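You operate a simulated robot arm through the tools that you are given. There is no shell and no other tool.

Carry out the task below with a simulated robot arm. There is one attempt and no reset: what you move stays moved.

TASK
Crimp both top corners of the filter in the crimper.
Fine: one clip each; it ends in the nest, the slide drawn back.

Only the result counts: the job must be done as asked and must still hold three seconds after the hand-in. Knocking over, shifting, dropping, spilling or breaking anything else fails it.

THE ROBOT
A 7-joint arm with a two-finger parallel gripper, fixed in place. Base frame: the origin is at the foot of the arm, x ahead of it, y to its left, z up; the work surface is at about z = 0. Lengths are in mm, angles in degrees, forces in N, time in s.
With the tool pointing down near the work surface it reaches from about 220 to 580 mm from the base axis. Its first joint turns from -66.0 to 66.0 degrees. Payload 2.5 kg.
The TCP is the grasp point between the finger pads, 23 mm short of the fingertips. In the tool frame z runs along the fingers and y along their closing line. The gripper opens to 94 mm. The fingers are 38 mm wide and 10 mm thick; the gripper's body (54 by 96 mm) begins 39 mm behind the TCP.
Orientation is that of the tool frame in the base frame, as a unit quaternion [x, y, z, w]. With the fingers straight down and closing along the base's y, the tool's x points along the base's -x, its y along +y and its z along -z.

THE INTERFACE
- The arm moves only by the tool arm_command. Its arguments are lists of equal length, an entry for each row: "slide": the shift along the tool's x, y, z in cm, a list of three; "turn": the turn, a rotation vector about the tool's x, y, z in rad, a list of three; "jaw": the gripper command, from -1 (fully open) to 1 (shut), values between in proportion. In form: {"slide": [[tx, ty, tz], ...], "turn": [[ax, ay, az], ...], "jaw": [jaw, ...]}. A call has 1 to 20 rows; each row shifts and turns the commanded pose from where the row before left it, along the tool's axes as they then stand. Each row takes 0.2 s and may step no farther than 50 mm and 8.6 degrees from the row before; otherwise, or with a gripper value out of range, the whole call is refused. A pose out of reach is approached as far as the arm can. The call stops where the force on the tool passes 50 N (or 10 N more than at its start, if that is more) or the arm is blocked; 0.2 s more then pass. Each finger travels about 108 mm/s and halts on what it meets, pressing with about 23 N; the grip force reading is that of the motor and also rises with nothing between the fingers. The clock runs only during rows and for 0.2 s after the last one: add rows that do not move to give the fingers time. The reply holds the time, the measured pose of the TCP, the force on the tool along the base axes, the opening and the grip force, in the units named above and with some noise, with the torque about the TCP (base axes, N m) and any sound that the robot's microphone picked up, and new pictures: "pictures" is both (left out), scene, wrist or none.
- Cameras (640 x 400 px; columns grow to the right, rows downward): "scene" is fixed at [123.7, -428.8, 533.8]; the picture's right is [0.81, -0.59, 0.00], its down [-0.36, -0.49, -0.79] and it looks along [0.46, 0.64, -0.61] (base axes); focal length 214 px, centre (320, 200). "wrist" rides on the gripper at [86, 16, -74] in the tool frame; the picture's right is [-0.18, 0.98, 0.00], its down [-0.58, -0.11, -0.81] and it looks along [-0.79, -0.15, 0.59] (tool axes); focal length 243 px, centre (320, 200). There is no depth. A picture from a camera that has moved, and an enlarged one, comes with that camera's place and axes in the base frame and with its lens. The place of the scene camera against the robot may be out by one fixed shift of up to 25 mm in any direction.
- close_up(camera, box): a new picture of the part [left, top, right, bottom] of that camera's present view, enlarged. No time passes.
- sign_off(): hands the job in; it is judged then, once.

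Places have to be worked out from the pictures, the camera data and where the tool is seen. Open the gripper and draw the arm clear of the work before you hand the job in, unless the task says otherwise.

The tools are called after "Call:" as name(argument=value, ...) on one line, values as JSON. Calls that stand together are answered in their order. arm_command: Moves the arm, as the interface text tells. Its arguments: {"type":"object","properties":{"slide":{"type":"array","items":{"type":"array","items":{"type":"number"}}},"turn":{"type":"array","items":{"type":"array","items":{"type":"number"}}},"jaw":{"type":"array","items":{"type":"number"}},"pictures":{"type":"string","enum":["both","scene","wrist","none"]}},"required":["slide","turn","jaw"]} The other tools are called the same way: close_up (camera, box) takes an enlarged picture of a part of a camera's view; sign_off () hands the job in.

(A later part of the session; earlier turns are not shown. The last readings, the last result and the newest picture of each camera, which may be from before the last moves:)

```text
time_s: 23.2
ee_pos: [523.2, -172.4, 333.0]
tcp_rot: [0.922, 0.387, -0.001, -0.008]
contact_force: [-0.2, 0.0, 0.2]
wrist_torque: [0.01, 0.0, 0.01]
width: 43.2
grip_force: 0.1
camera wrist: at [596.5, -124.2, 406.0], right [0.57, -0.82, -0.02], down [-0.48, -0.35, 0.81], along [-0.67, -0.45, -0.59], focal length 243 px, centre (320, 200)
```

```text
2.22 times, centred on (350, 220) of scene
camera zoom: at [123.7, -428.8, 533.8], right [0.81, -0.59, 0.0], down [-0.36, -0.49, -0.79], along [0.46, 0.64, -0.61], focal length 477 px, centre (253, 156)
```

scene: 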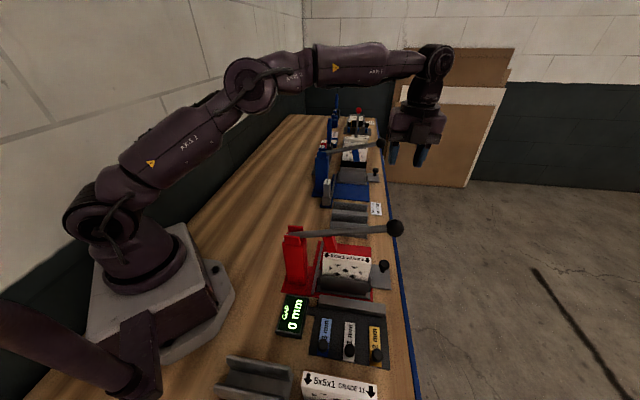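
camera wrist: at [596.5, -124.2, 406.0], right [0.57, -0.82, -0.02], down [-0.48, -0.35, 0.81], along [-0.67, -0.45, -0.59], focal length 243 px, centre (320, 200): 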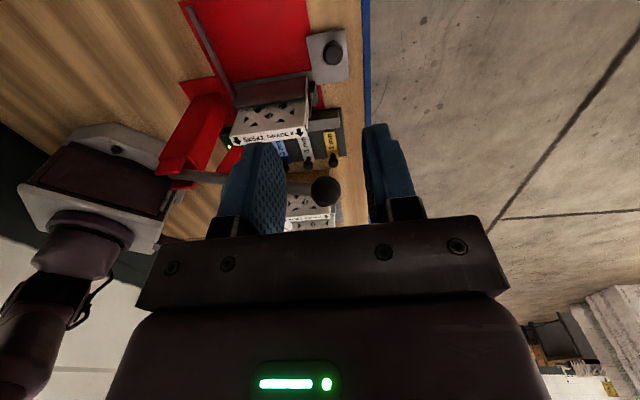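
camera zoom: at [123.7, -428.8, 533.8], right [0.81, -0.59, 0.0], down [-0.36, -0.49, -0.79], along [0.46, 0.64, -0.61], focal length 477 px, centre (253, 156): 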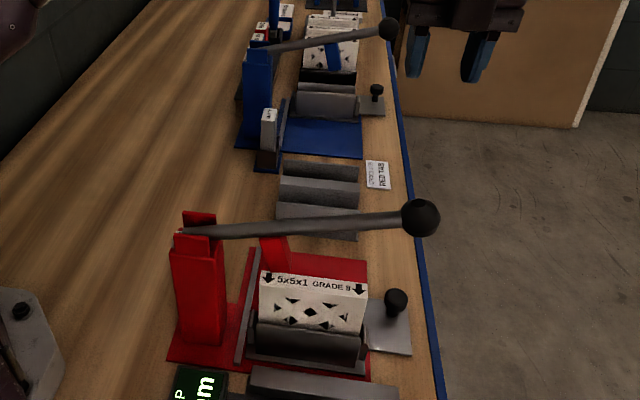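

The lever and ball are unchanged (ball ≈34 mm wide at e1≈474, e2≈120, z≈234) and the filter's centre line measures e2≈118, i.e. in the lever plane. To be sure the slide is on its own stop (and it wasn't my wrist touching the ball), I'll level the tool, close the fingers and nudge the knob from behind, well away from the lever.

Call:
arm_command(slide=[[0, 0.2, 0], [-1.3, 0, 0], [0, 0, 5], [0, 0, 5], [0, 0, 5], [0, 0, 5], [0, 0, 5], [0, 0, 3], [0, 0, 1.7], [0, 0, 0]], turn=[[-0.0156, -0.0044, 0.009], [0, 0, 0], [0, 0, 0], [0, 0, 0], [0, 0, 0], [0, 0, 0], [0, 0, 0], [0, 0, 0], [0, 0, 0], [0, 0, 0]], jaw=[1, 1, 1, 1, 1, 1, 1, 1, 1, 1], pictures="wrist")

```text
time_s: 25.4
ee_pos: [513.4, -181.5, 36.4]
tcp_rot: [0.924, 0.383, -0.001, -0.001]
contact_force: [-0.2, 0.0, -0.3]
wrist_torque: [-0.03, 0.0, 0.0]
width: 0.0
grip_force: 22.6
camera wrist: at [587.4, -131.9, 110.8], right [0.57, -0.82, 0.0], down [-0.49, -0.34, 0.81], along [-0.67, -0.46, -0.59], focal length 243 px, centre (320, 200)
```

wrist: 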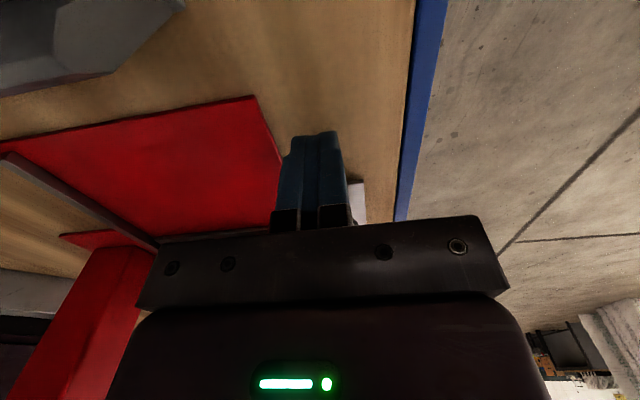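

Fingers are closed and behind the knob with clearance. I'll advance to contact and push gently in 2 mm rows.

Call:
arm_command(slide=[[-1.0, 0.2, 0], [-0.8, 0, 0], [-0.2, 0, 0], [-0.2, 0, 0], [-0.2, 0, 0], [0, 0, 0]], turn=[[0, 0, 0], [0, 0, 0], [0, 0, 0], [0, 0, 0], [0, 0, 0], [0, 0, 0]], jaw=[1, 1, 1, 1, 1, 1], pictures="wrist")

```text
time_s: 26.8
ee_pos: [500.9, -197.4, 36.9]
tcp_rot: [0.924, 0.384, 0.0, -0.001]
contact_force: [2.0, 1.2, -0.3]
wrist_torque: [0.06, -0.04, 0.01]
width: 0.0
grip_force: 23.0
camera wrist: at [572.4, -149.5, 110.4], right [0.57, -0.82, 0.0], down [-0.49, -0.34, 0.81], along [-0.67, -0.46, -0.59], focal length 243 px, centre (320, 200)
```

wrist: 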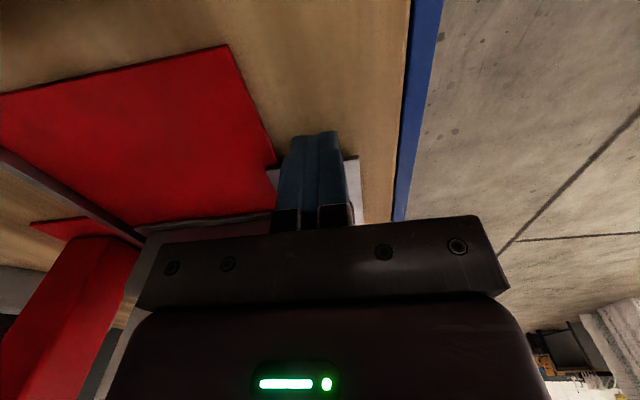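

Contact has just begun (2 N at e2≈214.6). I'll push on in 2 mm rows.

Call:
arm_command(slide=[[-0.2, 0, 0], [-0.2, 0, 0], [0, 0, 0]], turn=[[0, 0, 0], [0, 0, 0], [0, 0, 0]], jaw=[1, 1, 1], pictures="none")

```text
time_s: 27.6
ee_pos: [499.6, -198.2, 35.5]
tcp_rot: [0.923, 0.384, 0.004, -0.001]
contact_force: [20.5, 14.7, -4.0]
wrist_torque: [0.09, -0.2, 0.05]
width: 0.3
grip_force: 23.2
```

The knob holds firm at 25 N, so the slide is on its own stop. Now I'll back off, rise, and move over the lever ball with the fingers closed.

Call:
arm_command(slide=[[1, 0, 0], [2, 0, 0], [0, 0, -5], [0, 0, -5], [0, 0, -5], [0, 0, -5], [0, 0, -5], [0, 0, -4.5], [-4, -0.6, 0], [-4, -0.7, 0], [-4, -0.7, 0], [0, 0, 0]], turn=[[0, 0, 0], [0, 0, 0], [0, 0, 0], [0, 0, 0], [0, 0, 0], [0, 0, 0], [0, 0, 0], [0, 0, 0], [0, 0, 0], [0, 0, 0], [0, 0, 0], [0, 0, 0]], jaw=[1, 1, 1, 1, 1, 1, 1, 1, 1, 1, 1, 1])

Call:
close_up(camera="wrist", box=[200, 40, 440, 240])

```text
time_s: 30.2
ee_pos: [418.4, -253.5, 329.3]
tcp_rot: [0.924, 0.384, 0.0, -0.001]
contact_force: [0.0, 0.3, -0.4]
wrist_torque: [-0.02, -0.01, -0.03]
width: 0.2
grip_force: 23.0
camera wrist: at [490.6, -204.4, 403.8], right [0.57, -0.82, 0.0], down [-0.49, -0.34, 0.81], along [-0.67, -0.46, -0.59], focal length 243 px, centre (320, 200)
```

scene: 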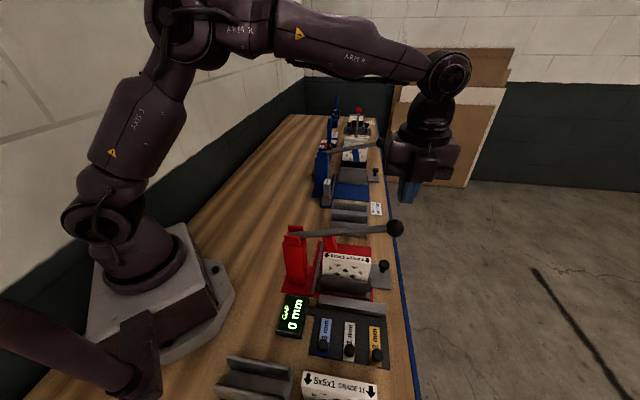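
wrist: 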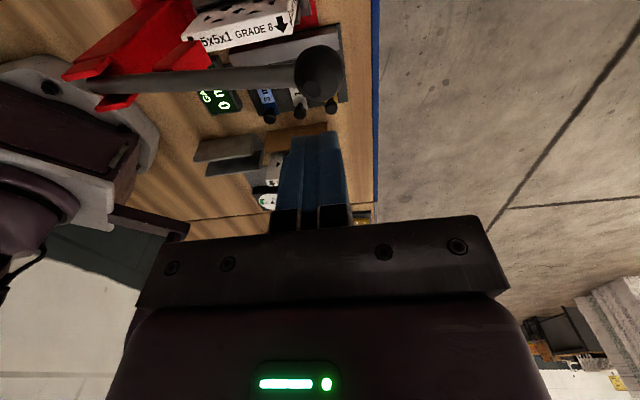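

```text
2.00 times, centred on (320, 140) of wrist
camera zoom: at [490.6, -204.4, 403.8], right [0.57, -0.82, 0.0], down [-0.49, -0.34, 0.81], along [-0.67, -0.46, -0.59], focal length 485 px, centre (320, 320)
```

zoom: 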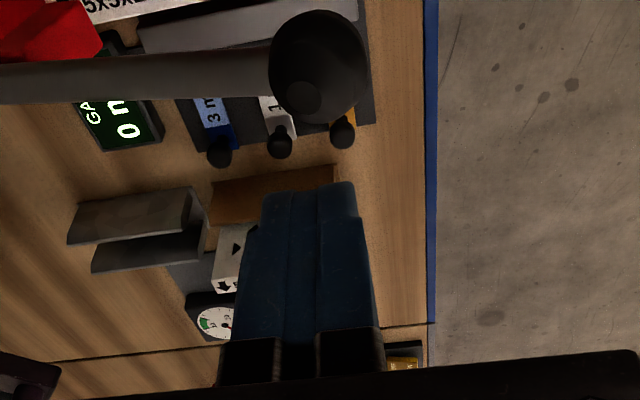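

The ball projects to about 4 mm from the tool axis; I'll correct that and lower until the closed fingertips are just above the ball (TCP z≈280).

Call:
arm_command(slide=[[0.4, 0, 0], [0, 0, 3], [0, 0, 1.9], [0, 0, 0]], turn=[[0, 0, 0], [0, 0, 0], [0, 0, 0], [0, 0, 0]], jaw=[1, 1, 1, 1], pictures="wrist")

```text
time_s: 31.2
ee_pos: [421.9, -248.4, 279.6]
tcp_rot: [0.923, 0.384, -0.001, -0.001]
contact_force: [0.4, -0.4, -0.3]
wrist_torque: [0.0, -0.02, 0.03]
width: 0.0
grip_force: 22.4
camera wrist: at [494.0, -200.5, 353.8], right [0.57, -0.82, 0.0], down [-0.49, -0.34, 0.81], along [-0.67, -0.46, -0.59], focal length 243 px, centre (320, 200)
```

wrist: 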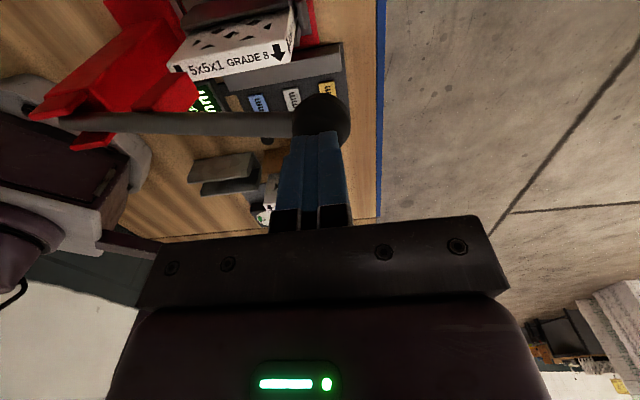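

The fingertips are right above the ball. I'll start pressing down in small rows, watching force and sound.

Call:
arm_command(slide=[[0, 0, 0.5], [0, 0, 0.5], [0, 0.1, 0.5], [0, 0.1, 0.5], [0, 0, 0]], turn=[[0, 0, 0], [0, 0, 0], [0, 0, 0], [0, 0, 0], [0, 0, 0]], jaw=[1, 1, 1, 1, 1], pictures="scene")

```text
time_s: 32.4
ee_pos: [424.0, -251.0, 260.9]
tcp_rot: [0.924, 0.383, 0.0, 0.0]
contact_force: [4.4, -2.3, 5.0]
wrist_torque: [-0.07, -0.09, 0.01]
width: 0.0
grip_force: 23.0
```

scene: 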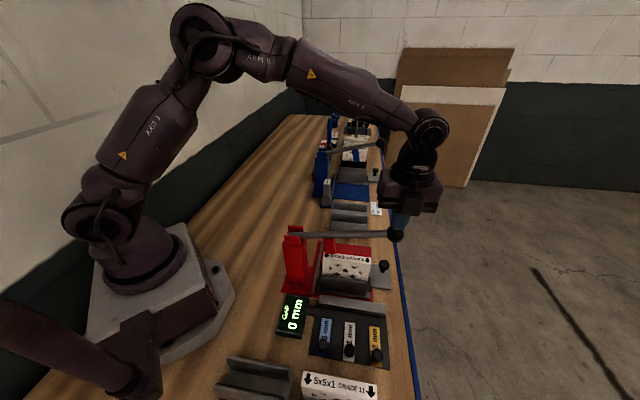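

The lever yields with ~5 N. I'll continue down in 5 mm rows.

Call:
arm_command(slide=[[0, 0.08, 0.5], [0, 0.08, 0.5], [0, 0.05, 0.5], [0, 0.05, 0.5], [0, 0, 0]], turn=[[0, 0, 0], [0, 0, 0], [0, 0, 0], [0, 0, 0], [0, 0, 0]], jaw=[1, 1, 1, 1, 1])

Call:
close_up(camera="scene", box=[270, 170, 430, 310])

```text
time_s: 33.6
ee_pos: [425.6, -253.2, 242.2]
tcp_rot: [0.924, 0.383, -0.002, 0.0]
contact_force: [-0.7, -5.8, 5.7]
wrist_torque: [-0.14, 0.02, -0.06]
width: 0.1
grip_force: 23.0
camera wrist: at [498.2, -203.6, 315.6], right [0.57, -0.82, 0.0], down [-0.49, -0.34, 0.81], along [-0.67, -0.46, -0.59], focal length 243 px, centre (320, 200)
```

scene: 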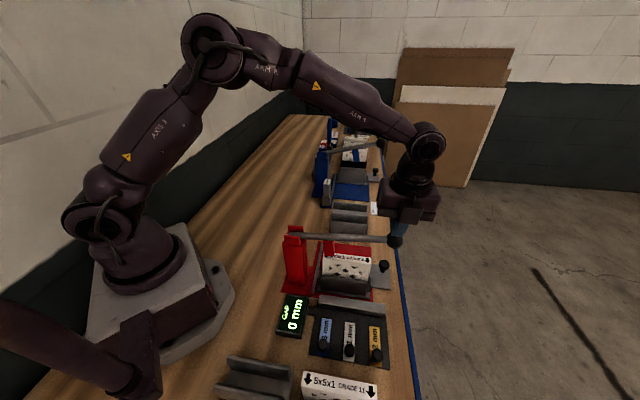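
wrist: 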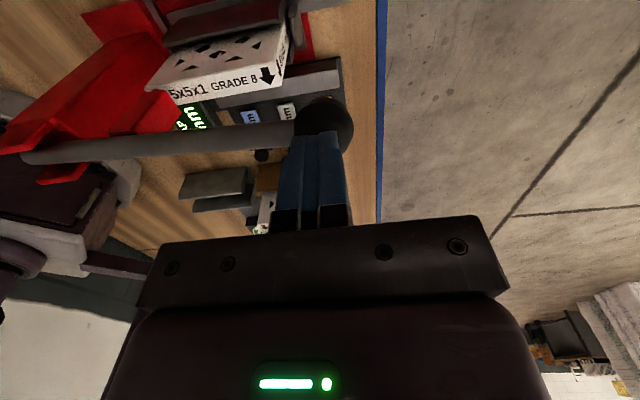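

```text
2.86 times, centred on (350, 240) of scene
camera zoom: at [123.6, -428.8, 533.8], right [0.81, -0.59, 0.0], down [-0.36, -0.49, -0.79], along [0.46, 0.64, -0.61], focal length 613 px, centre (234, 86)
```

zoom: 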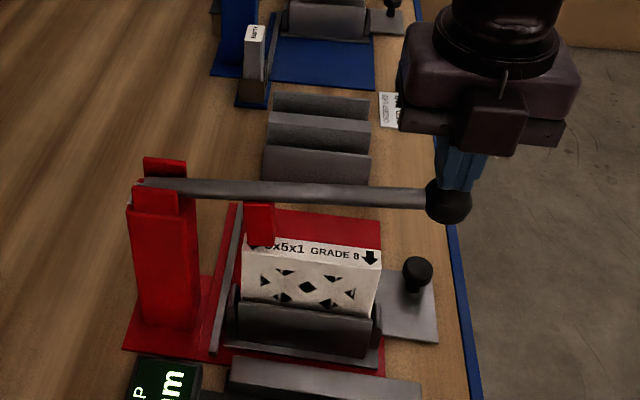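

The jaw is nearly on the inner corner of the filter. I'll keep pressing in 4 mm rows and listen for the crimp.

Call:
arm_command(slide=[[0, 0.15, 0.4], [0, 0, 0.4], [0, 0, 0.4], [0, 0, 0]], turn=[[0, 0, 0], [0, 0, 0], [0, 0, 0], [0, 0, 0]], jaw=[1, 1, 1, 1])

Call:
close_up(camera="scene", box=[290, 200, 420, 290])

```text
time_s: 34.6
ee_pos: [426.9, -254.2, 230.1]
tcp_rot: [0.924, 0.383, 0.0, 0.0]
contact_force: [1.4, -6.3, 6.7]
wrist_torque: [-0.14, -0.02, -0.01]
width: 0.1
grip_force: 23.6
camera wrist: at [499.6, -204.3, 303.7], right [0.57, -0.82, 0.0], down [-0.49, -0.33, 0.81], along [-0.66, -0.46, -0.59], focal length 243 px, centre (320, 200)
```

scene: 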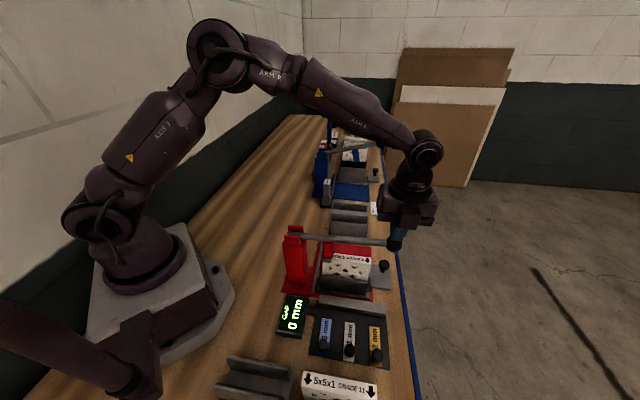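
wrist: 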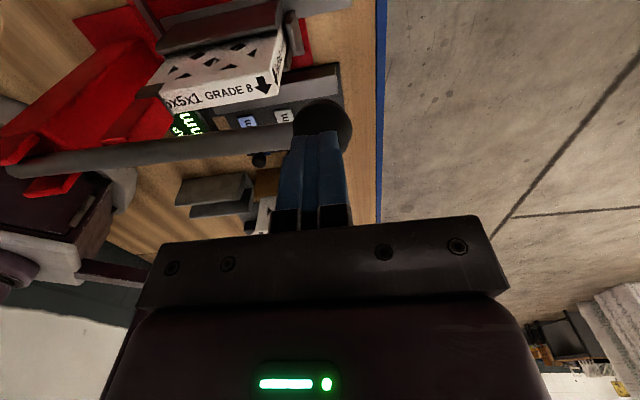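

```text
4.44 times, centred on (355, 245) of scene
camera zoom: at [123.7, -428.8, 533.8], right [0.81, -0.59, 0.0], down [-0.36, -0.49, -0.79], along [0.46, 0.64, -0.61], focal length 953 px, centre (164, 0)
```

zoom: 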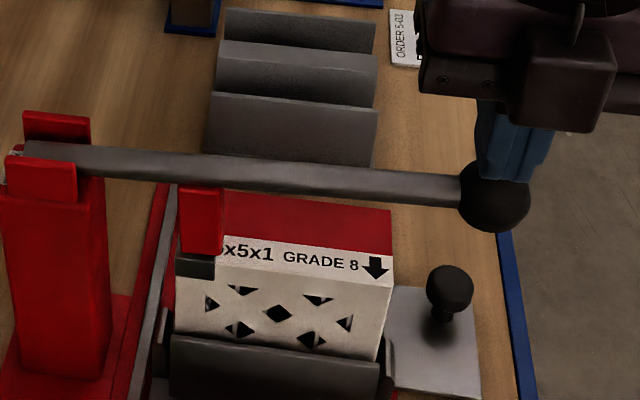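

A dark clip is now visible at the corner under the jaw, with force still only ~7 N and no sound. I'll keep pressing in 3 mm rows until it seats.

Call:
arm_command(slide=[[0, 0, 0.3], [0, 0, 0.3], [0, 0, 0]], turn=[[0, 0, 0], [0, 0, 0], [0, 0, 0]], jaw=[1, 1, 1], pictures="scene")

Call:
close_up(camera="scene", box=[290, 200, 420, 290])

```text
time_s: 35.4
ee_pos: [426.6, -253.1, 224.5]
tcp_rot: [0.924, 0.383, -0.001, 0.001]
contact_force: [5.1, -3.5, 6.5]
wrist_torque: [-0.15, -0.12, 0.02]
width: 0.0
grip_force: 23.0
```

scene: 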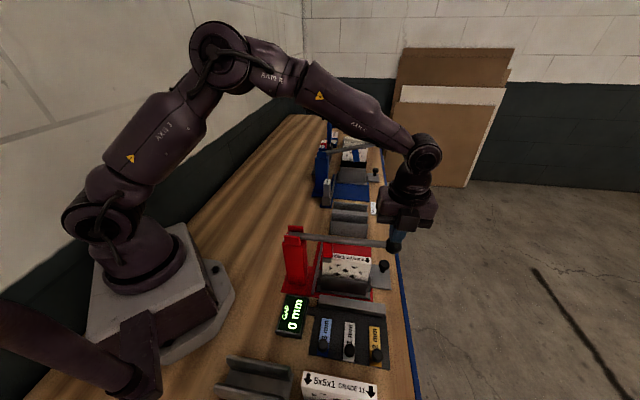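

```text
4.44 times, centred on (355, 245) of scene
camera zoom: at [123.7, -428.8, 533.8], right [0.81, -0.59, 0.0], down [-0.36, -0.49, -0.79], along [0.46, 0.64, -0.61], focal length 953 px, centre (164, 0)
```

zoom: 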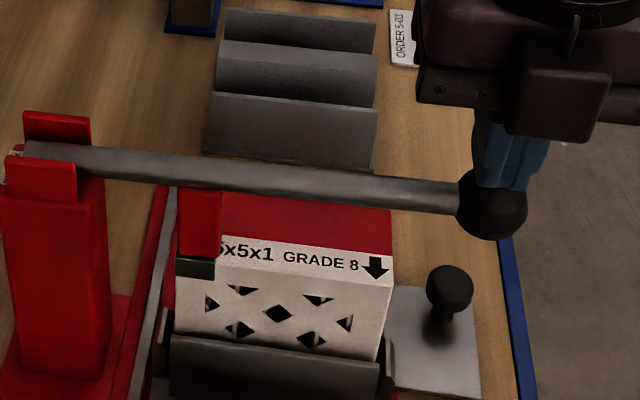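

The clip stays put on the corner while the jaw comes down on it. I'll continue the single stroke down to its hard stop.

Call:
arm_command(slide=[[0, 0, 0.3], [0, 0, 0.3], [0, 0, 0]], turn=[[0, 0, 0], [0, 0, 0], [0, 0, 0]], jaw=[1, 1, 1], pictures="scene")

Call:
close_up(camera="scene", box=[290, 200, 420, 290])

```text
time_s: 36.2
ee_pos: [426.5, -253.1, 218.5]
tcp_rot: [0.923, 0.384, 0.0, 0.0]
contact_force: [-2.3, 0.2, 16.4]
wrist_torque: [-0.01, 0.04, 0.04]
width: 0.0
grip_force: 22.8
```

scene: 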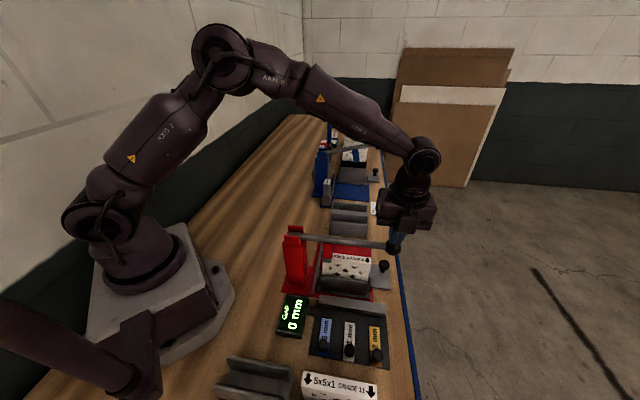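

```text
4.44 times, centred on (355, 245) of scene
camera zoom: at [123.6, -428.8, 533.8], right [0.81, -0.59, 0.0], down [-0.36, -0.49, -0.79], along [0.46, 0.64, -0.61], focal length 953 px, centre (164, 0)
```

zoom: 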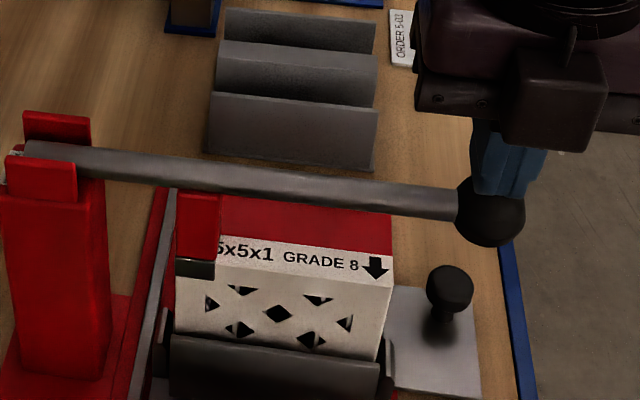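

Resistance is rising (16 N). I'll press a bit further to feel the end of stroke.

Call:
arm_command(slide=[[0, 0, 0.2], [0, 0, 0.2], [0, 0, 0]], turn=[[0, 0, 0], [0, 0, 0], [0, 0, 0]], jaw=[1, 1, 1], pictures="none")

```text
time_s: 36.9
ee_pos: [426.0, -252.5, 218.9]
tcp_rot: [0.924, 0.384, 0.002, 0.0]
contact_force: [-5.6, 4.4, 12.1]
wrist_torque: [0.01, 0.21, -0.05]
width: 0.2
grip_force: 22.7
stopped in row 3: the force on the tool passed its limit at 51 N (the readings are from after the stop); the commanded pose is now the measured one
```

The stroke hit a firm end (51 N, no more travel). I'll ease off upward 60 mm and inspect the corner and whether the lever follows.

Call:
arm_command(slide=[[0, 0, -0.5], [0, 0, -1.5], [0, 0, -2], [0, 0, -2], [0, 0, -2], [0, 0, -2], [0, 0, 0], [0, 0, 0]], turn=[[0, 0, 0], [0, 0, 0], [0, 0, 0], [0, 0, 0], [0, 0, 0], [0, 0, 0], [0, 0, 0], [0, 0, 0]], jaw=[1, 1, 1, 1, 1, 1, 1, 1])

Call:
close_up(camera="scene", box=[280, 200, 420, 300])

Call:
close_up(camera="wrist", box=[140, 0, 380, 150])

```text
time_s: 38.7
ee_pos: [427.0, -253.0, 318.9]
tcp_rot: [0.924, 0.383, 0.001, 0.0]
contact_force: [-0.2, -0.1, -0.7]
wrist_torque: [-0.02, -0.01, 0.02]
width: 0.0
grip_force: 22.7
camera wrist: at [499.4, -204.9, 392.5], right [0.57, -0.82, 0.0], down [-0.49, -0.33, 0.81], along [-0.66, -0.46, -0.59], focal length 243 px, centre (320, 200)
```

scene: 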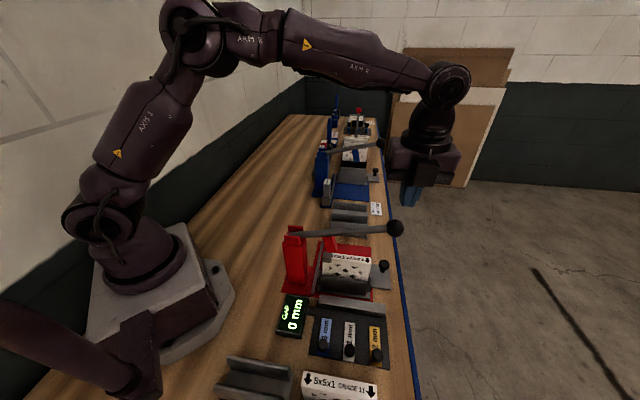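
wrist: 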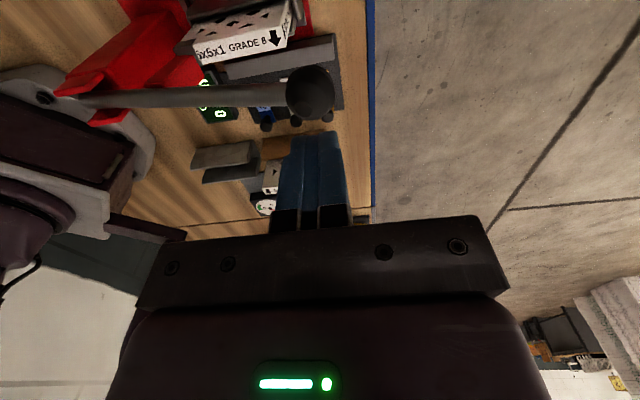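

```text
4.00 times, centred on (350, 250) of scene
camera zoom: at [123.7, -428.8, 533.8], right [0.81, -0.59, 0.0], down [-0.36, -0.49, -0.79], along [0.46, 0.64, -0.61], focal length 858 px, centre (200, 0)
```

zoom: 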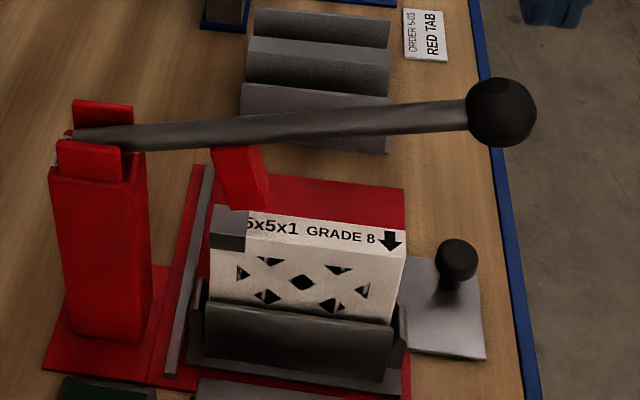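

```text
2.67 times, centred on (260, 75) of wrist
camera zoom: at [499.4, -204.9, 392.5], right [0.57, -0.82, 0.0], down [-0.49, -0.33, 0.81], along [-0.66, -0.46, -0.59], focal length 647 px, centre (480, 533)
```

zoom: 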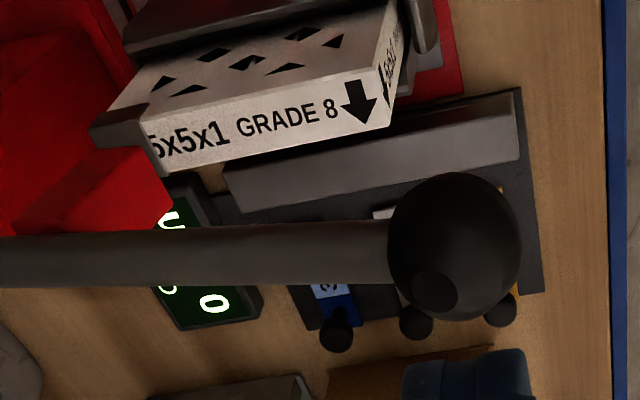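

The lever sprang back up by itself and exactly one clip sits on the inner top corner. Next, draw the slide back: I'll come down beyond the knob (away from the lever), with the fingers open ~43 mm.

Call:
arm_command(slide=[[4, 0.5, 0], [4, 0.5, 0], [4, 0.3, 0], [0, 0, 5], [0, 0, 5], [0, 0, 5], [0, 0, 5], [0, 0, 5], [0, 0, 3.2], [0, 0, 0]], turn=[[0, 0, 0], [0, 0, 0], [0, 0, 0], [0, 0, 0], [0, 0, 0], [0, 0, 0], [0, 0, 0], [0, 0, 0], [0, 0, 0], [0, 0, 0]], jaw=[0.08, 0.08, 0.08, 0.08, 0.08, 0.08, 0.08, 0.08, 0.08, 0.08], pictures="wrist")

```text
time_s: 40.9
ee_pos: [520.7, -176.7, 38.1]
tcp_rot: [0.924, 0.383, 0.002, 0.001]
contact_force: [-0.6, 0.2, 0.1]
wrist_torque: [-0.02, 0.0, 0.03]
width: 43.1
grip_force: 0.1
camera wrist: at [594.0, -128.2, 111.2], right [0.57, -0.82, 0.0], down [-0.49, -0.33, 0.8], along [-0.66, -0.46, -0.59], focal length 243 px, centre (320, 200)
```

wrist: 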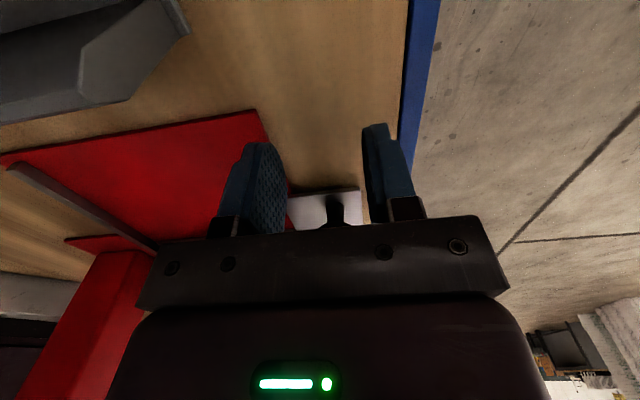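

The knob stalk is visible between the open fingers. I'll slide in toward it (stopping ~10 mm short of centred for lever clearance) and close.

Call:
arm_command(slide=[[-2, 0.1, 0.2], [-2, 0, 0.1], [-1.4, 0, 0], [0, 0, 0], [0, 0, 0], [0, 0, 0], [0, 0, 0]], turn=[[0, 0, 0], [0, 0, 0], [0, 0, 0], [0, 0, 0], [0, 0, 0], [0, 0, 0], [0, 0, 0]], jaw=[0.08, 0.08, 0.08, 0.08, 0.7, 0.7, 0.7])

```text
time_s: 42.5
ee_pos: [483.4, -213.7, 34.7]
tcp_rot: [0.923, 0.384, 0.001, 0.0]
contact_force: [-8.0, 6.8, 6.3]
wrist_torque: [-0.01, 0.12, -0.18]
width: 27.0
grip_force: 44.8
camera wrist: at [556.2, -166.0, 107.7], right [0.57, -0.82, 0.0], down [-0.49, -0.34, 0.81], along [-0.66, -0.46, -0.59], focal length 243 px, centre (320, 200)
```

scene: 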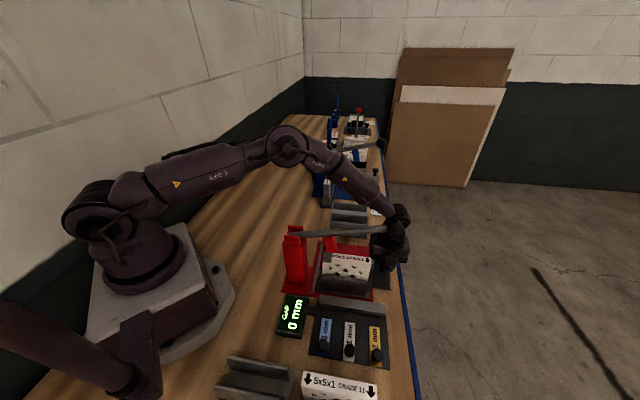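
wrist: 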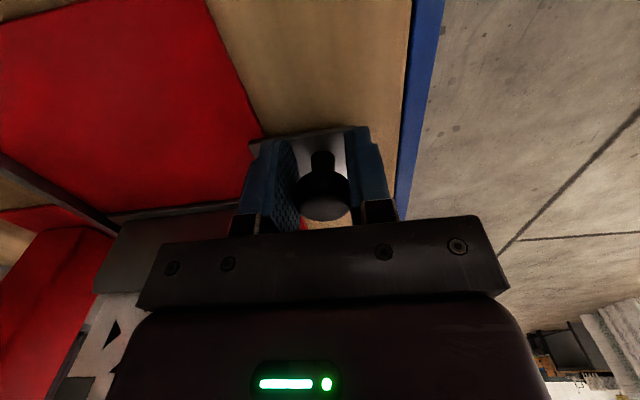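

The knob is gripped (27 mm). I'll pull the slide back 100 mm in 10 mm rows, with small sideways relief.

Call:
arm_command(slide=[[0.3, -0.1, 0], [1, 0, 0], [1, 0, 0], [1, 0, 0], [1, 0, 0], [1, 0, 0], [0, 0, 0]], turn=[[0, 0, 0], [0, 0, 0], [0, 0, 0], [0, 0, 0], [0, 0, 0], [0, 0, 0], [0, 0, 0]], jaw=[0.7, 0.7, 0.7, 0.7, 0.7, 0.7, 0.7], pictures="scene")

```text
time_s: 44.1
ee_pos: [521.2, -178.5, 33.4]
tcp_rot: [0.923, 0.384, 0.002, 0.001]
contact_force: [-8.3, 9.4, 10.2]
wrist_torque: [-0.11, 0.14, -0.1]
width: 27.0
grip_force: 45.0
```

scene: 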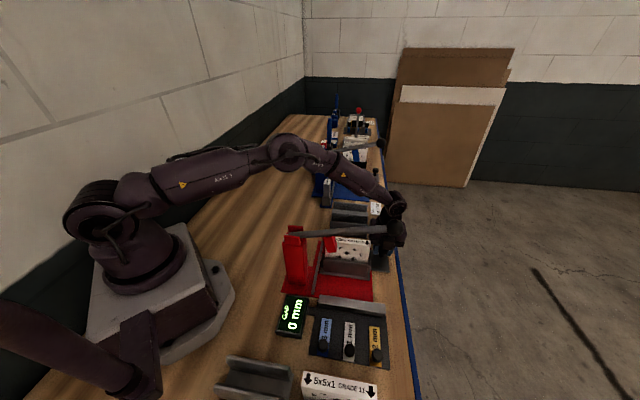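

Half way back, with mild sideways load. I'll relieve 1 mm and pull another 40 mm.

Call:
arm_command(slide=[[0.5, -0.1, 0], [1, 0, 0], [1, 0, 0], [1, 0, 0], [0.5, 0, 0], [0, 0, 0]], turn=[[0, 0, 0], [0, 0, 0], [0, 0, 0], [0, 0, 0], [0, 0, 0], [0, 0, 0]], jaw=[0.7, 0.7, 0.7, 0.7, 0.7, 0.7], pictures="none")

```text
time_s: 45.5
ee_pos: [548.2, -150.2, 33.0]
tcp_rot: [0.923, 0.384, 0.001, 0.003]
contact_force: [14.5, -14.5, -12.9]
wrist_torque: [0.35, -0.37, 0.1]
width: 26.8
grip_force: 44.4
```

Another ~9 mm to go. I'll relieve sideways and creep to the rear stop.

Call:
arm_command(slide=[[0, 0.12, 0], [0.4, 0, 0], [0.3, 0, 0], [0.2, 0, 0], [0, 0, 0]], turn=[[0, 0, 0], [0, 0, 0], [0, 0, 0], [0, 0, 0], [0, 0, 0]], jaw=[0.7, 0.7, 0.7, 0.7, 0.7], pictures="none")

```text
time_s: 46.7
ee_pos: [554.7, -144.5, 32.8]
tcp_rot: [0.924, 0.382, -0.001, 0.0]
contact_force: [-18.9, -8.5, 12.8]
wrist_torque: [0.48, -0.27, -0.18]
width: 27.2
grip_force: 44.7
```

The slide is at its rear stop again (19 N resisting at the original position). I'll release, rise, and move in above the filter.

Call:
arm_command(slide=[[-0.2, 0, 0], [0, 0, 0], [0, 0, 0], [0, 0, 0], [0, 0, -3], [0, 0, -5], [0, 0, -5], [0, -4, -4], [0, -4, -4], [-3, -2.2, -4], [-3, 0, -4], [0, 0, 0]], turn=[[0, 0, 0], [0, 0, 0], [0, 0, 0], [0, 0, 0], [0, 0, 0], [0, 0, 0], [0, 0, 0], [0, 0, 0], [0, 0, 0], [0, 0, 0], [0, 0, 0], [0, 0, 0]], jaw=[0.7, 0.08, 0.08, 0.08, 0.08, 0.08, 0.08, 0.08, 0.08, 0.08, 0.08, 0.08])

Call:
close_up(camera="scene", box=[280, 200, 420, 300])

```text
refused: row 8 steps farther than a row can; nothing moved
```

```text
4.00 times, centred on (350, 250) of scene
camera zoom: at [123.6, -428.8, 533.8], right [0.81, -0.59, 0.0], down [-0.36, -0.49, -0.79], along [0.46, 0.64, -0.61], focal length 858 px, centre (200, 0)
```

zoom: 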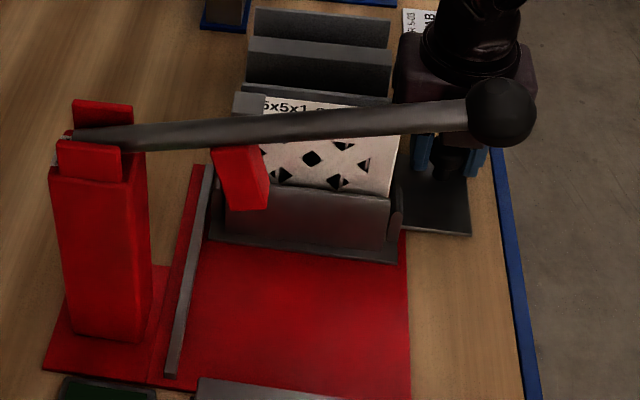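

The row was too long (combined step). I'll repeat with shorter steps.

Call:
arm_command(slide=[[-0.2, 0, 0], [0, 0, 0], [0, 0, 0], [0, 0, 0], [0, 0, -3], [0, 0, -5], [0, 0, -5], [0, -3, -3.5], [0, -3, -3.5], [-2, -2.5, -3.5], [-2, -1.7, -3.5], [-2, 0, -3], [0, 0, 0]], turn=[[0, 0, 0], [0, 0, 0], [0, 0, 0], [0, 0, 0], [0, 0, 0], [0, 0, 0], [0, 0, 0], [0, 0, 0], [0, 0, 0], [0, 0, 0], [0, 0, 0], [0, 0, 0], [0, 0, 0]], jaw=[0.7, 0.08, 0.08, 0.08, 0.08, 0.08, 0.08, 0.08, 0.08, 0.08, 0.08, 0.08, 0.08])

Call:
close_up(camera="scene", box=[280, 200, 420, 300])

```text
time_s: 49.5
ee_pos: [438.2, -115.8, 333.8]
tcp_rot: [0.924, 0.383, 0.001, 0.0]
contact_force: [1.2, -0.6, 0.1]
wrist_torque: [0.01, 0.05, -0.03]
width: 43.3
grip_force: 0.0
camera wrist: at [510.8, -66.9, 408.3], right [0.57, -0.82, 0.0], down [-0.49, -0.33, 0.81], along [-0.66, -0.46, -0.59], focal length 243 px, centre (320, 200)
```

scene: 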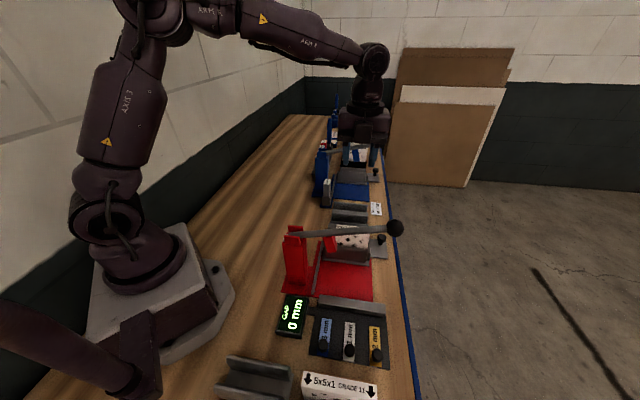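
wrist: 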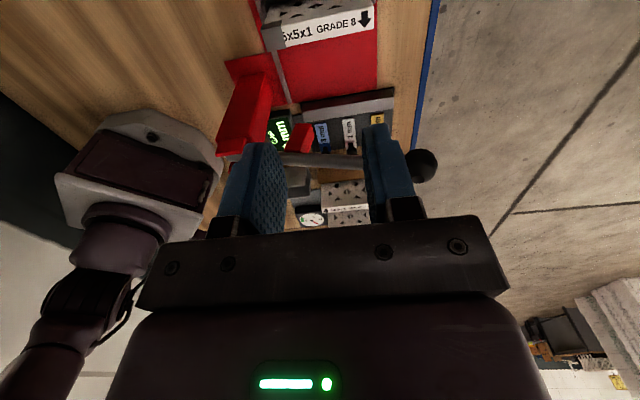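

```text
4.00 times, centred on (350, 250) of scene
camera zoom: at [123.7, -428.8, 533.8], right [0.81, -0.59, 0.0], down [-0.36, -0.49, -0.79], along [0.46, 0.64, -0.61], focal length 858 px, centre (200, 0)
```

zoom: 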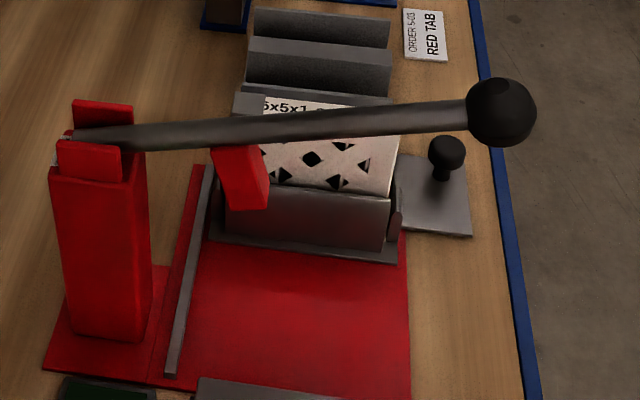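

The slide is back with the clipped filter standing in the nest. Now I'll rotate the wrist toward +135° at height, to check the range needed for turning the filter 180°.

Call:
arm_command(slide=[[0, 0, 0], [0, 0, 0], [0, 0, 0], [0, 0, 0], [0, 0, 0], [0, 0, 0], [0, 0, 0], [0, 0, 0], [0, 0, 0], [0, 0, 0], [0, 0, 0], [0, 0, 0], [0, 0, 0], [0, 0, 0], [0, 0, 0], [0, 0, 0], [0, 0, 0], [0, 0, 0], [0, 0, 0], [0, 0, 0]], turn=[[0, 0, -0.149], [0, 0, -0.149], [0, 0, -0.149], [0, 0, -0.149], [0, 0, -0.149], [0, 0, -0.149], [0, 0, -0.149], [0, 0, -0.149], [0, 0, -0.149], [0, 0, -0.149], [0, 0, -0.149], [0, 0, -0.149], [0, 0, -0.149], [0, 0, -0.149], [0, 0, -0.149], [0, 0, -0.149], [0, 0, -0.149], [0, 0, -0.149], [0, 0, -0.149], [0, 0, -0.149]], jaw=[-0.1, -0.1, -0.1, -0.1, -0.1, -0.1, -0.1, -0.1, -0.1, -0.1, -0.1, -0.1, -0.1, -0.1, -0.1, -0.1, -0.1, -0.1, -0.1, -0.1], pictures="wrist")

```text
time_s: 53.7
ee_pos: [438.8, -115.7, 331.2]
tcp_rot: [-0.31, 0.951, 0.0, 0.001]
contact_force: [-0.2, 0.3, 0.0]
wrist_torque: [-0.01, -0.02, 0.01]
width: 52.0
grip_force: 0.0
camera wrist: at [359.5, -153.9, 406.1], right [-0.43, 0.9, 0.0], down [0.53, 0.26, 0.81], along [0.73, 0.35, -0.59], focal length 243 px, centre (320, 200)
```

wrist: 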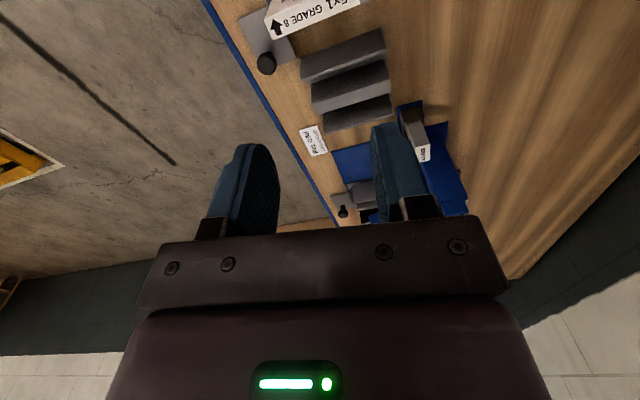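

Yaw is now +36°. I'll continue to +135°.

Call:
arm_command(slide=[[0, 0, 0], [0, 0, 0], [0, 0, 0], [0, 0, 0], [0, 0, 0], [0, 0, 0], [0, 0, 0], [0, 0, 0], [0, 0, 0], [0, 0, 0], [0, 0, 0], [0, 0, 0], [0, 0, 0]], turn=[[0, 0, -0.1438], [0, 0, -0.1438], [0, 0, -0.1438], [0, 0, -0.1438], [0, 0, -0.1438], [0, 0, -0.1438], [0, 0, -0.1438], [0, 0, -0.1438], [0, 0, -0.1438], [0, 0, -0.1438], [0, 0, -0.1438], [0, 0, -0.1438], [0, 0, 0]], jaw=[-0.1, -0.1, -0.1, -0.1, -0.1, -0.1, -0.1, -0.1, -0.1, -0.1, -0.1, -0.1, -0.1], pictures="wrist")

Call:
close_up(camera="wrist", box=[200, 0, 460, 180])

```text
time_s: 56.5
ee_pos: [438.7, -115.4, 332.2]
tcp_rot: [0.924, -0.383, 0.001, 0.0]
contact_force: [0.1, -0.1, 0.1]
wrist_torque: [0.02, -0.01, -0.03]
width: 51.7
grip_force: 0.0
camera wrist: at [487.5, -188.7, 406.5], right [-0.83, -0.56, 0.0], down [-0.34, 0.49, 0.81], along [-0.45, 0.67, -0.59], focal length 243 px, centre (320, 200)
```

wrist: 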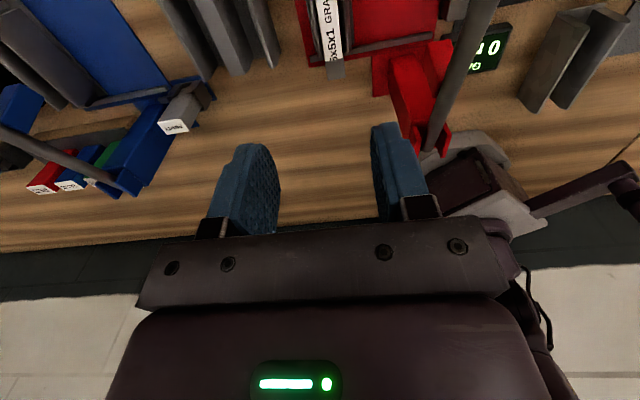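

```text
2.22 times, centred on (330, 90) of wrist
camera zoom: at [487.5, -188.7, 406.5], right [-0.83, -0.56, 0.0], down [-0.34, 0.49, 0.81], along [-0.45, 0.67, -0.59], focal length 539 px, centre (298, 444)
```

zoom: 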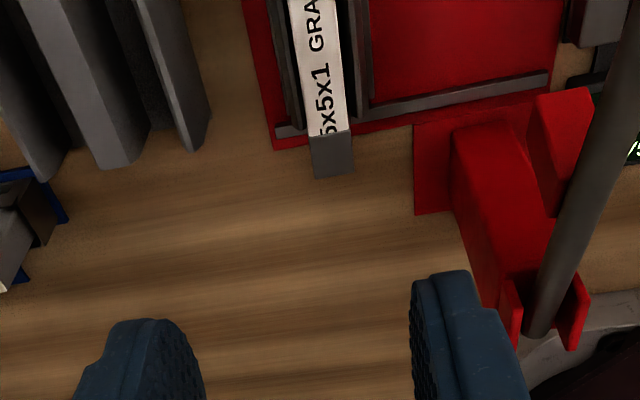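

+135° is reachable, so grasping here and turning to -45° will swap the corners. The filter measures ~21 mm thick, centred at e2≈219.7. I'll shift outward 60 mm to see both ends of the filter in one picture and find its exact middle.

Call:
arm_command(slide=[[3, 0, 0], [3, 0.2, 0], [0, 0, 0]], turn=[[0, 0, 0], [0, 0, 0], [0, 0, 0]], jaw=[-0.1, -0.1, -0.1], pictures="wrist")

Call:
close_up(camera="wrist", box=[240, 0, 430, 120])

```text
time_s: 57.3
ee_pos: [477.9, -161.2, 332.7]
tcp_rot: [0.923, -0.384, 0.001, -0.001]
contact_force: [-0.6, -0.7, 0.8]
wrist_torque: [-0.03, 0.0, -0.02]
width: 51.9
grip_force: 0.1
camera wrist: at [527.7, -234.0, 406.6], right [-0.83, -0.56, 0.0], down [-0.33, 0.49, 0.81], along [-0.45, 0.67, -0.59], focal length 243 px, centre (320, 200)
```

wrist: 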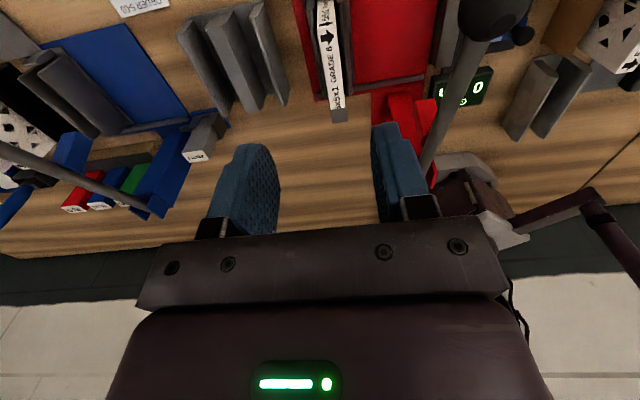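

```text
3.33 times, centred on (335, 60) of wrist
camera zoom: at [527.7, -234.0, 406.6], right [-0.83, -0.56, 0.0], down [-0.33, 0.49, 0.81], along [-0.45, 0.67, -0.59], focal length 809 px, centre (270, 667)
```

zoom: 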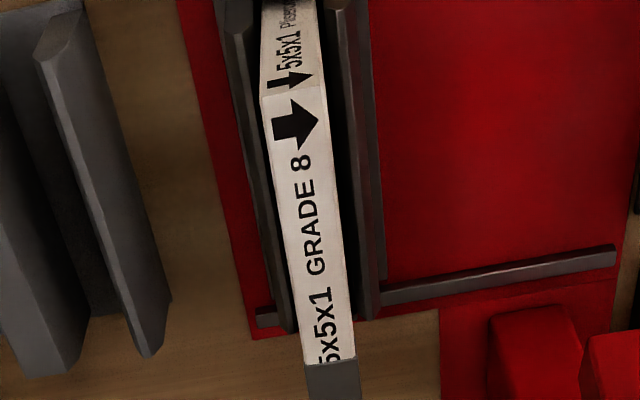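

In this view the filter runs from about e1=331 (clip end) to 444 (outer end), so its middle is near e1≈388. I'll centre over that, descend to z≈160 and check alignment before straddling it.

Call:
arm_command(slide=[[-3.2, 0.22, 0], [-3.14, 0.22, 0], [0, 0, 4.5], [0, 0, 4.5], [0, 0, 4.5], [0, 0, 3.5], [0, 0, 0]], turn=[[0, 0, 0], [0, 0, 0], [0, 0, 0], [0, 0, 0], [0, 0, 0], [0, 0, 0], [0, 0, 0]], jaw=[-0.1, -0.1, -0.1, -0.1, -0.1, -0.1, -0.1])

Call:
close_up(camera="wrist", box=[200, 0, 440, 200])

Call:
close_up(camera="scene", box=[290, 170, 420, 280])

```text
time_s: 58.9
ee_pos: [431.0, -118.3, 162.9]
tcp_rot: [0.923, -0.385, 0.002, 0.0]
contact_force: [-0.6, -0.4, -0.3]
wrist_torque: [-0.02, -0.03, -0.01]
width: 51.9
grip_force: 0.2
camera wrist: at [480.3, -191.5, 236.8], right [-0.83, -0.56, 0.0], down [-0.33, 0.49, 0.81], along [-0.45, 0.67, -0.59], focal length 243 px, centre (320, 200)
```

scene: 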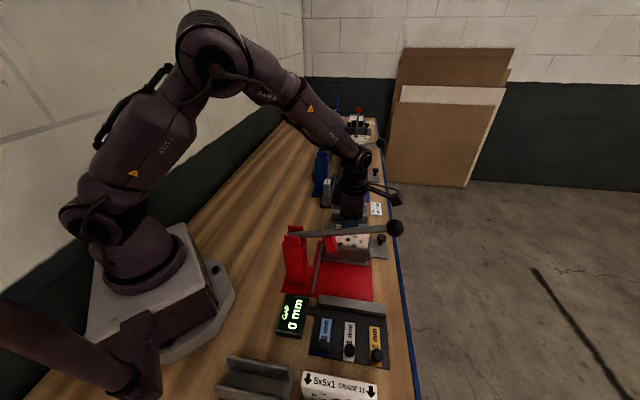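
wrist: 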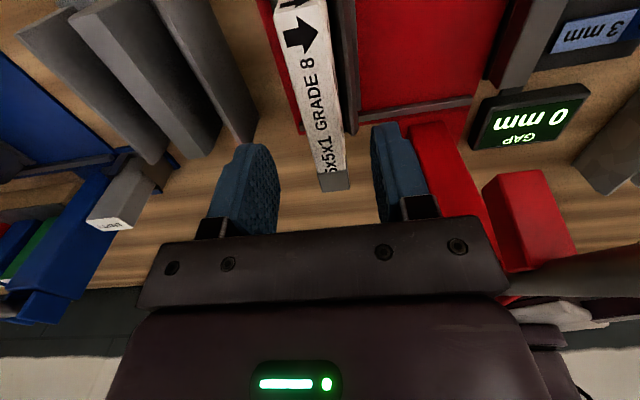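

```text
2.00 times, centred on (320, 100) of wrist
camera zoom: at [480.3, -191.5, 236.8], right [-0.83, -0.56, 0.0], down [-0.33, 0.49, 0.81], along [-0.45, 0.67, -0.59], focal length 485 px, centre (320, 400)
```

zoom: 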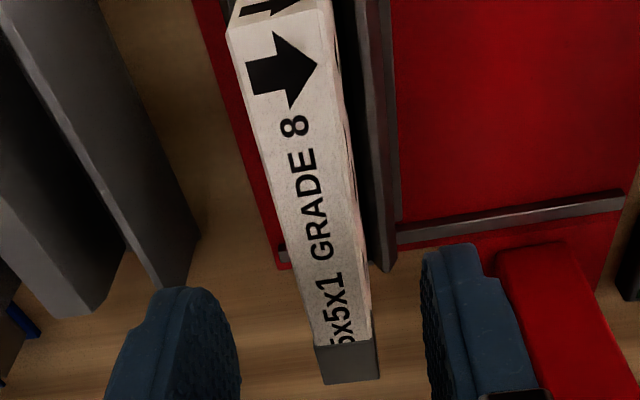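

```text
3.64 times, centred on (355, 225) of scene
camera zoom: at [123.7, -428.8, 533.8], right [0.81, -0.59, 0.0], down [-0.36, -0.49, -0.79], along [0.46, 0.64, -0.61], focal length 780 px, centre (193, 109)
```

zoom: 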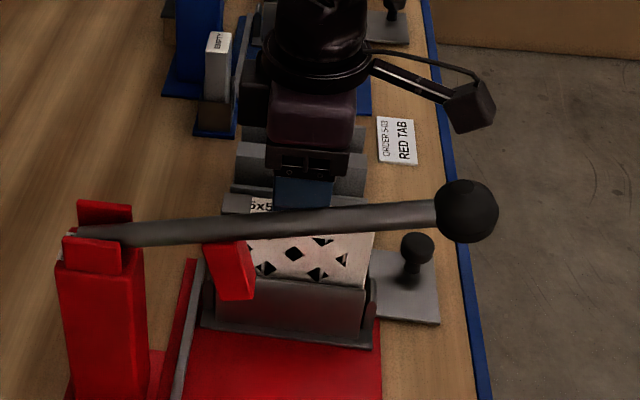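

The filter is centred between the fingers to within ~1 mm in both directions. After a small correction I'll descend so the pads straddle it (TCP z≈96).

Call:
arm_command(slide=[[0.07, 0.11, 0], [0, 0, 3], [0, 0, 2], [0, 0, 1.7], [0, 0, 0]], turn=[[0, 0, -0.004], [0, 0, 0], [0, 0, 0], [0, 0, 0], [0, 0, 0]], jaw=[-0.1, -0.1, -0.1, -0.1, -0.1])

Call:
close_up(camera="wrist", box=[200, 0, 440, 240])

```text
time_s: 60.1
ee_pos: [431.8, -119.2, 94.6]
tcp_rot: [0.924, -0.383, 0.002, 0.0]
contact_force: [0.2, 0.3, 0.9]
wrist_torque: [0.0, -0.02, -0.05]
width: 51.7
grip_force: 0.1
camera wrist: at [480.9, -192.7, 168.9], right [-0.83, -0.56, 0.0], down [-0.34, 0.49, 0.8], along [-0.45, 0.66, -0.59], focal length 243 px, centre (320, 200)
```

scene: 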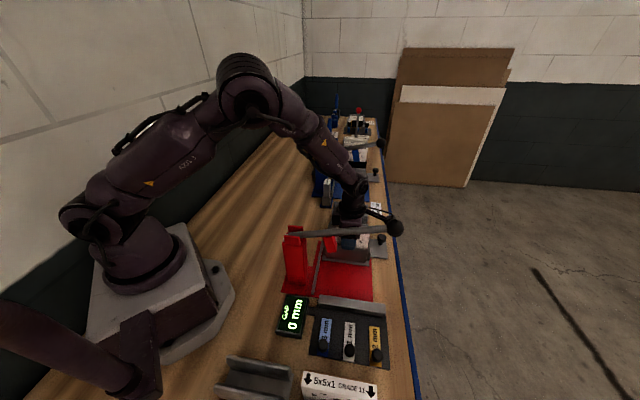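
wrist: 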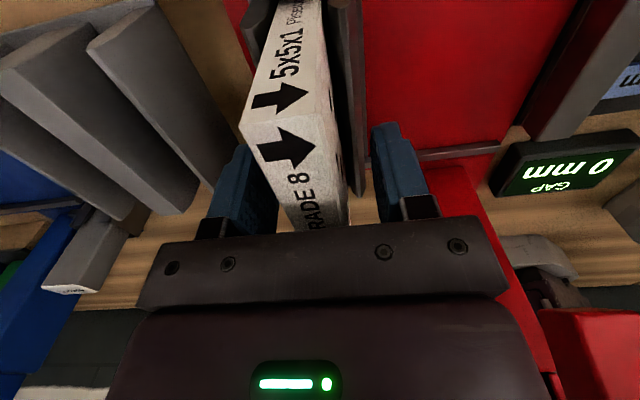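

```text
1.67 times, centred on (320, 120) of wrist
camera zoom: at [480.9, -192.7, 168.9], right [-0.83, -0.56, 0.0], down [-0.34, 0.49, 0.8], along [-0.45, 0.66, -0.59], focal length 404 px, centre (320, 333)
```

zoom: 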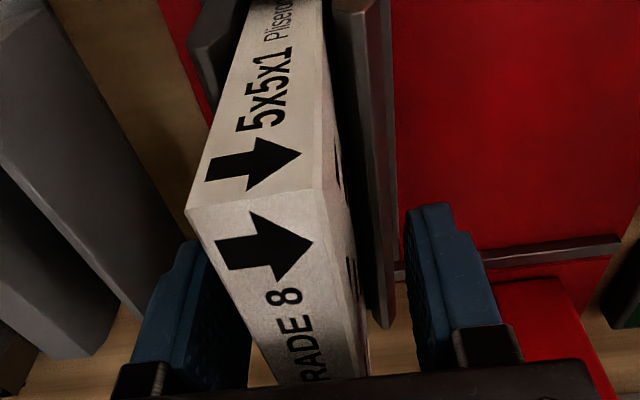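

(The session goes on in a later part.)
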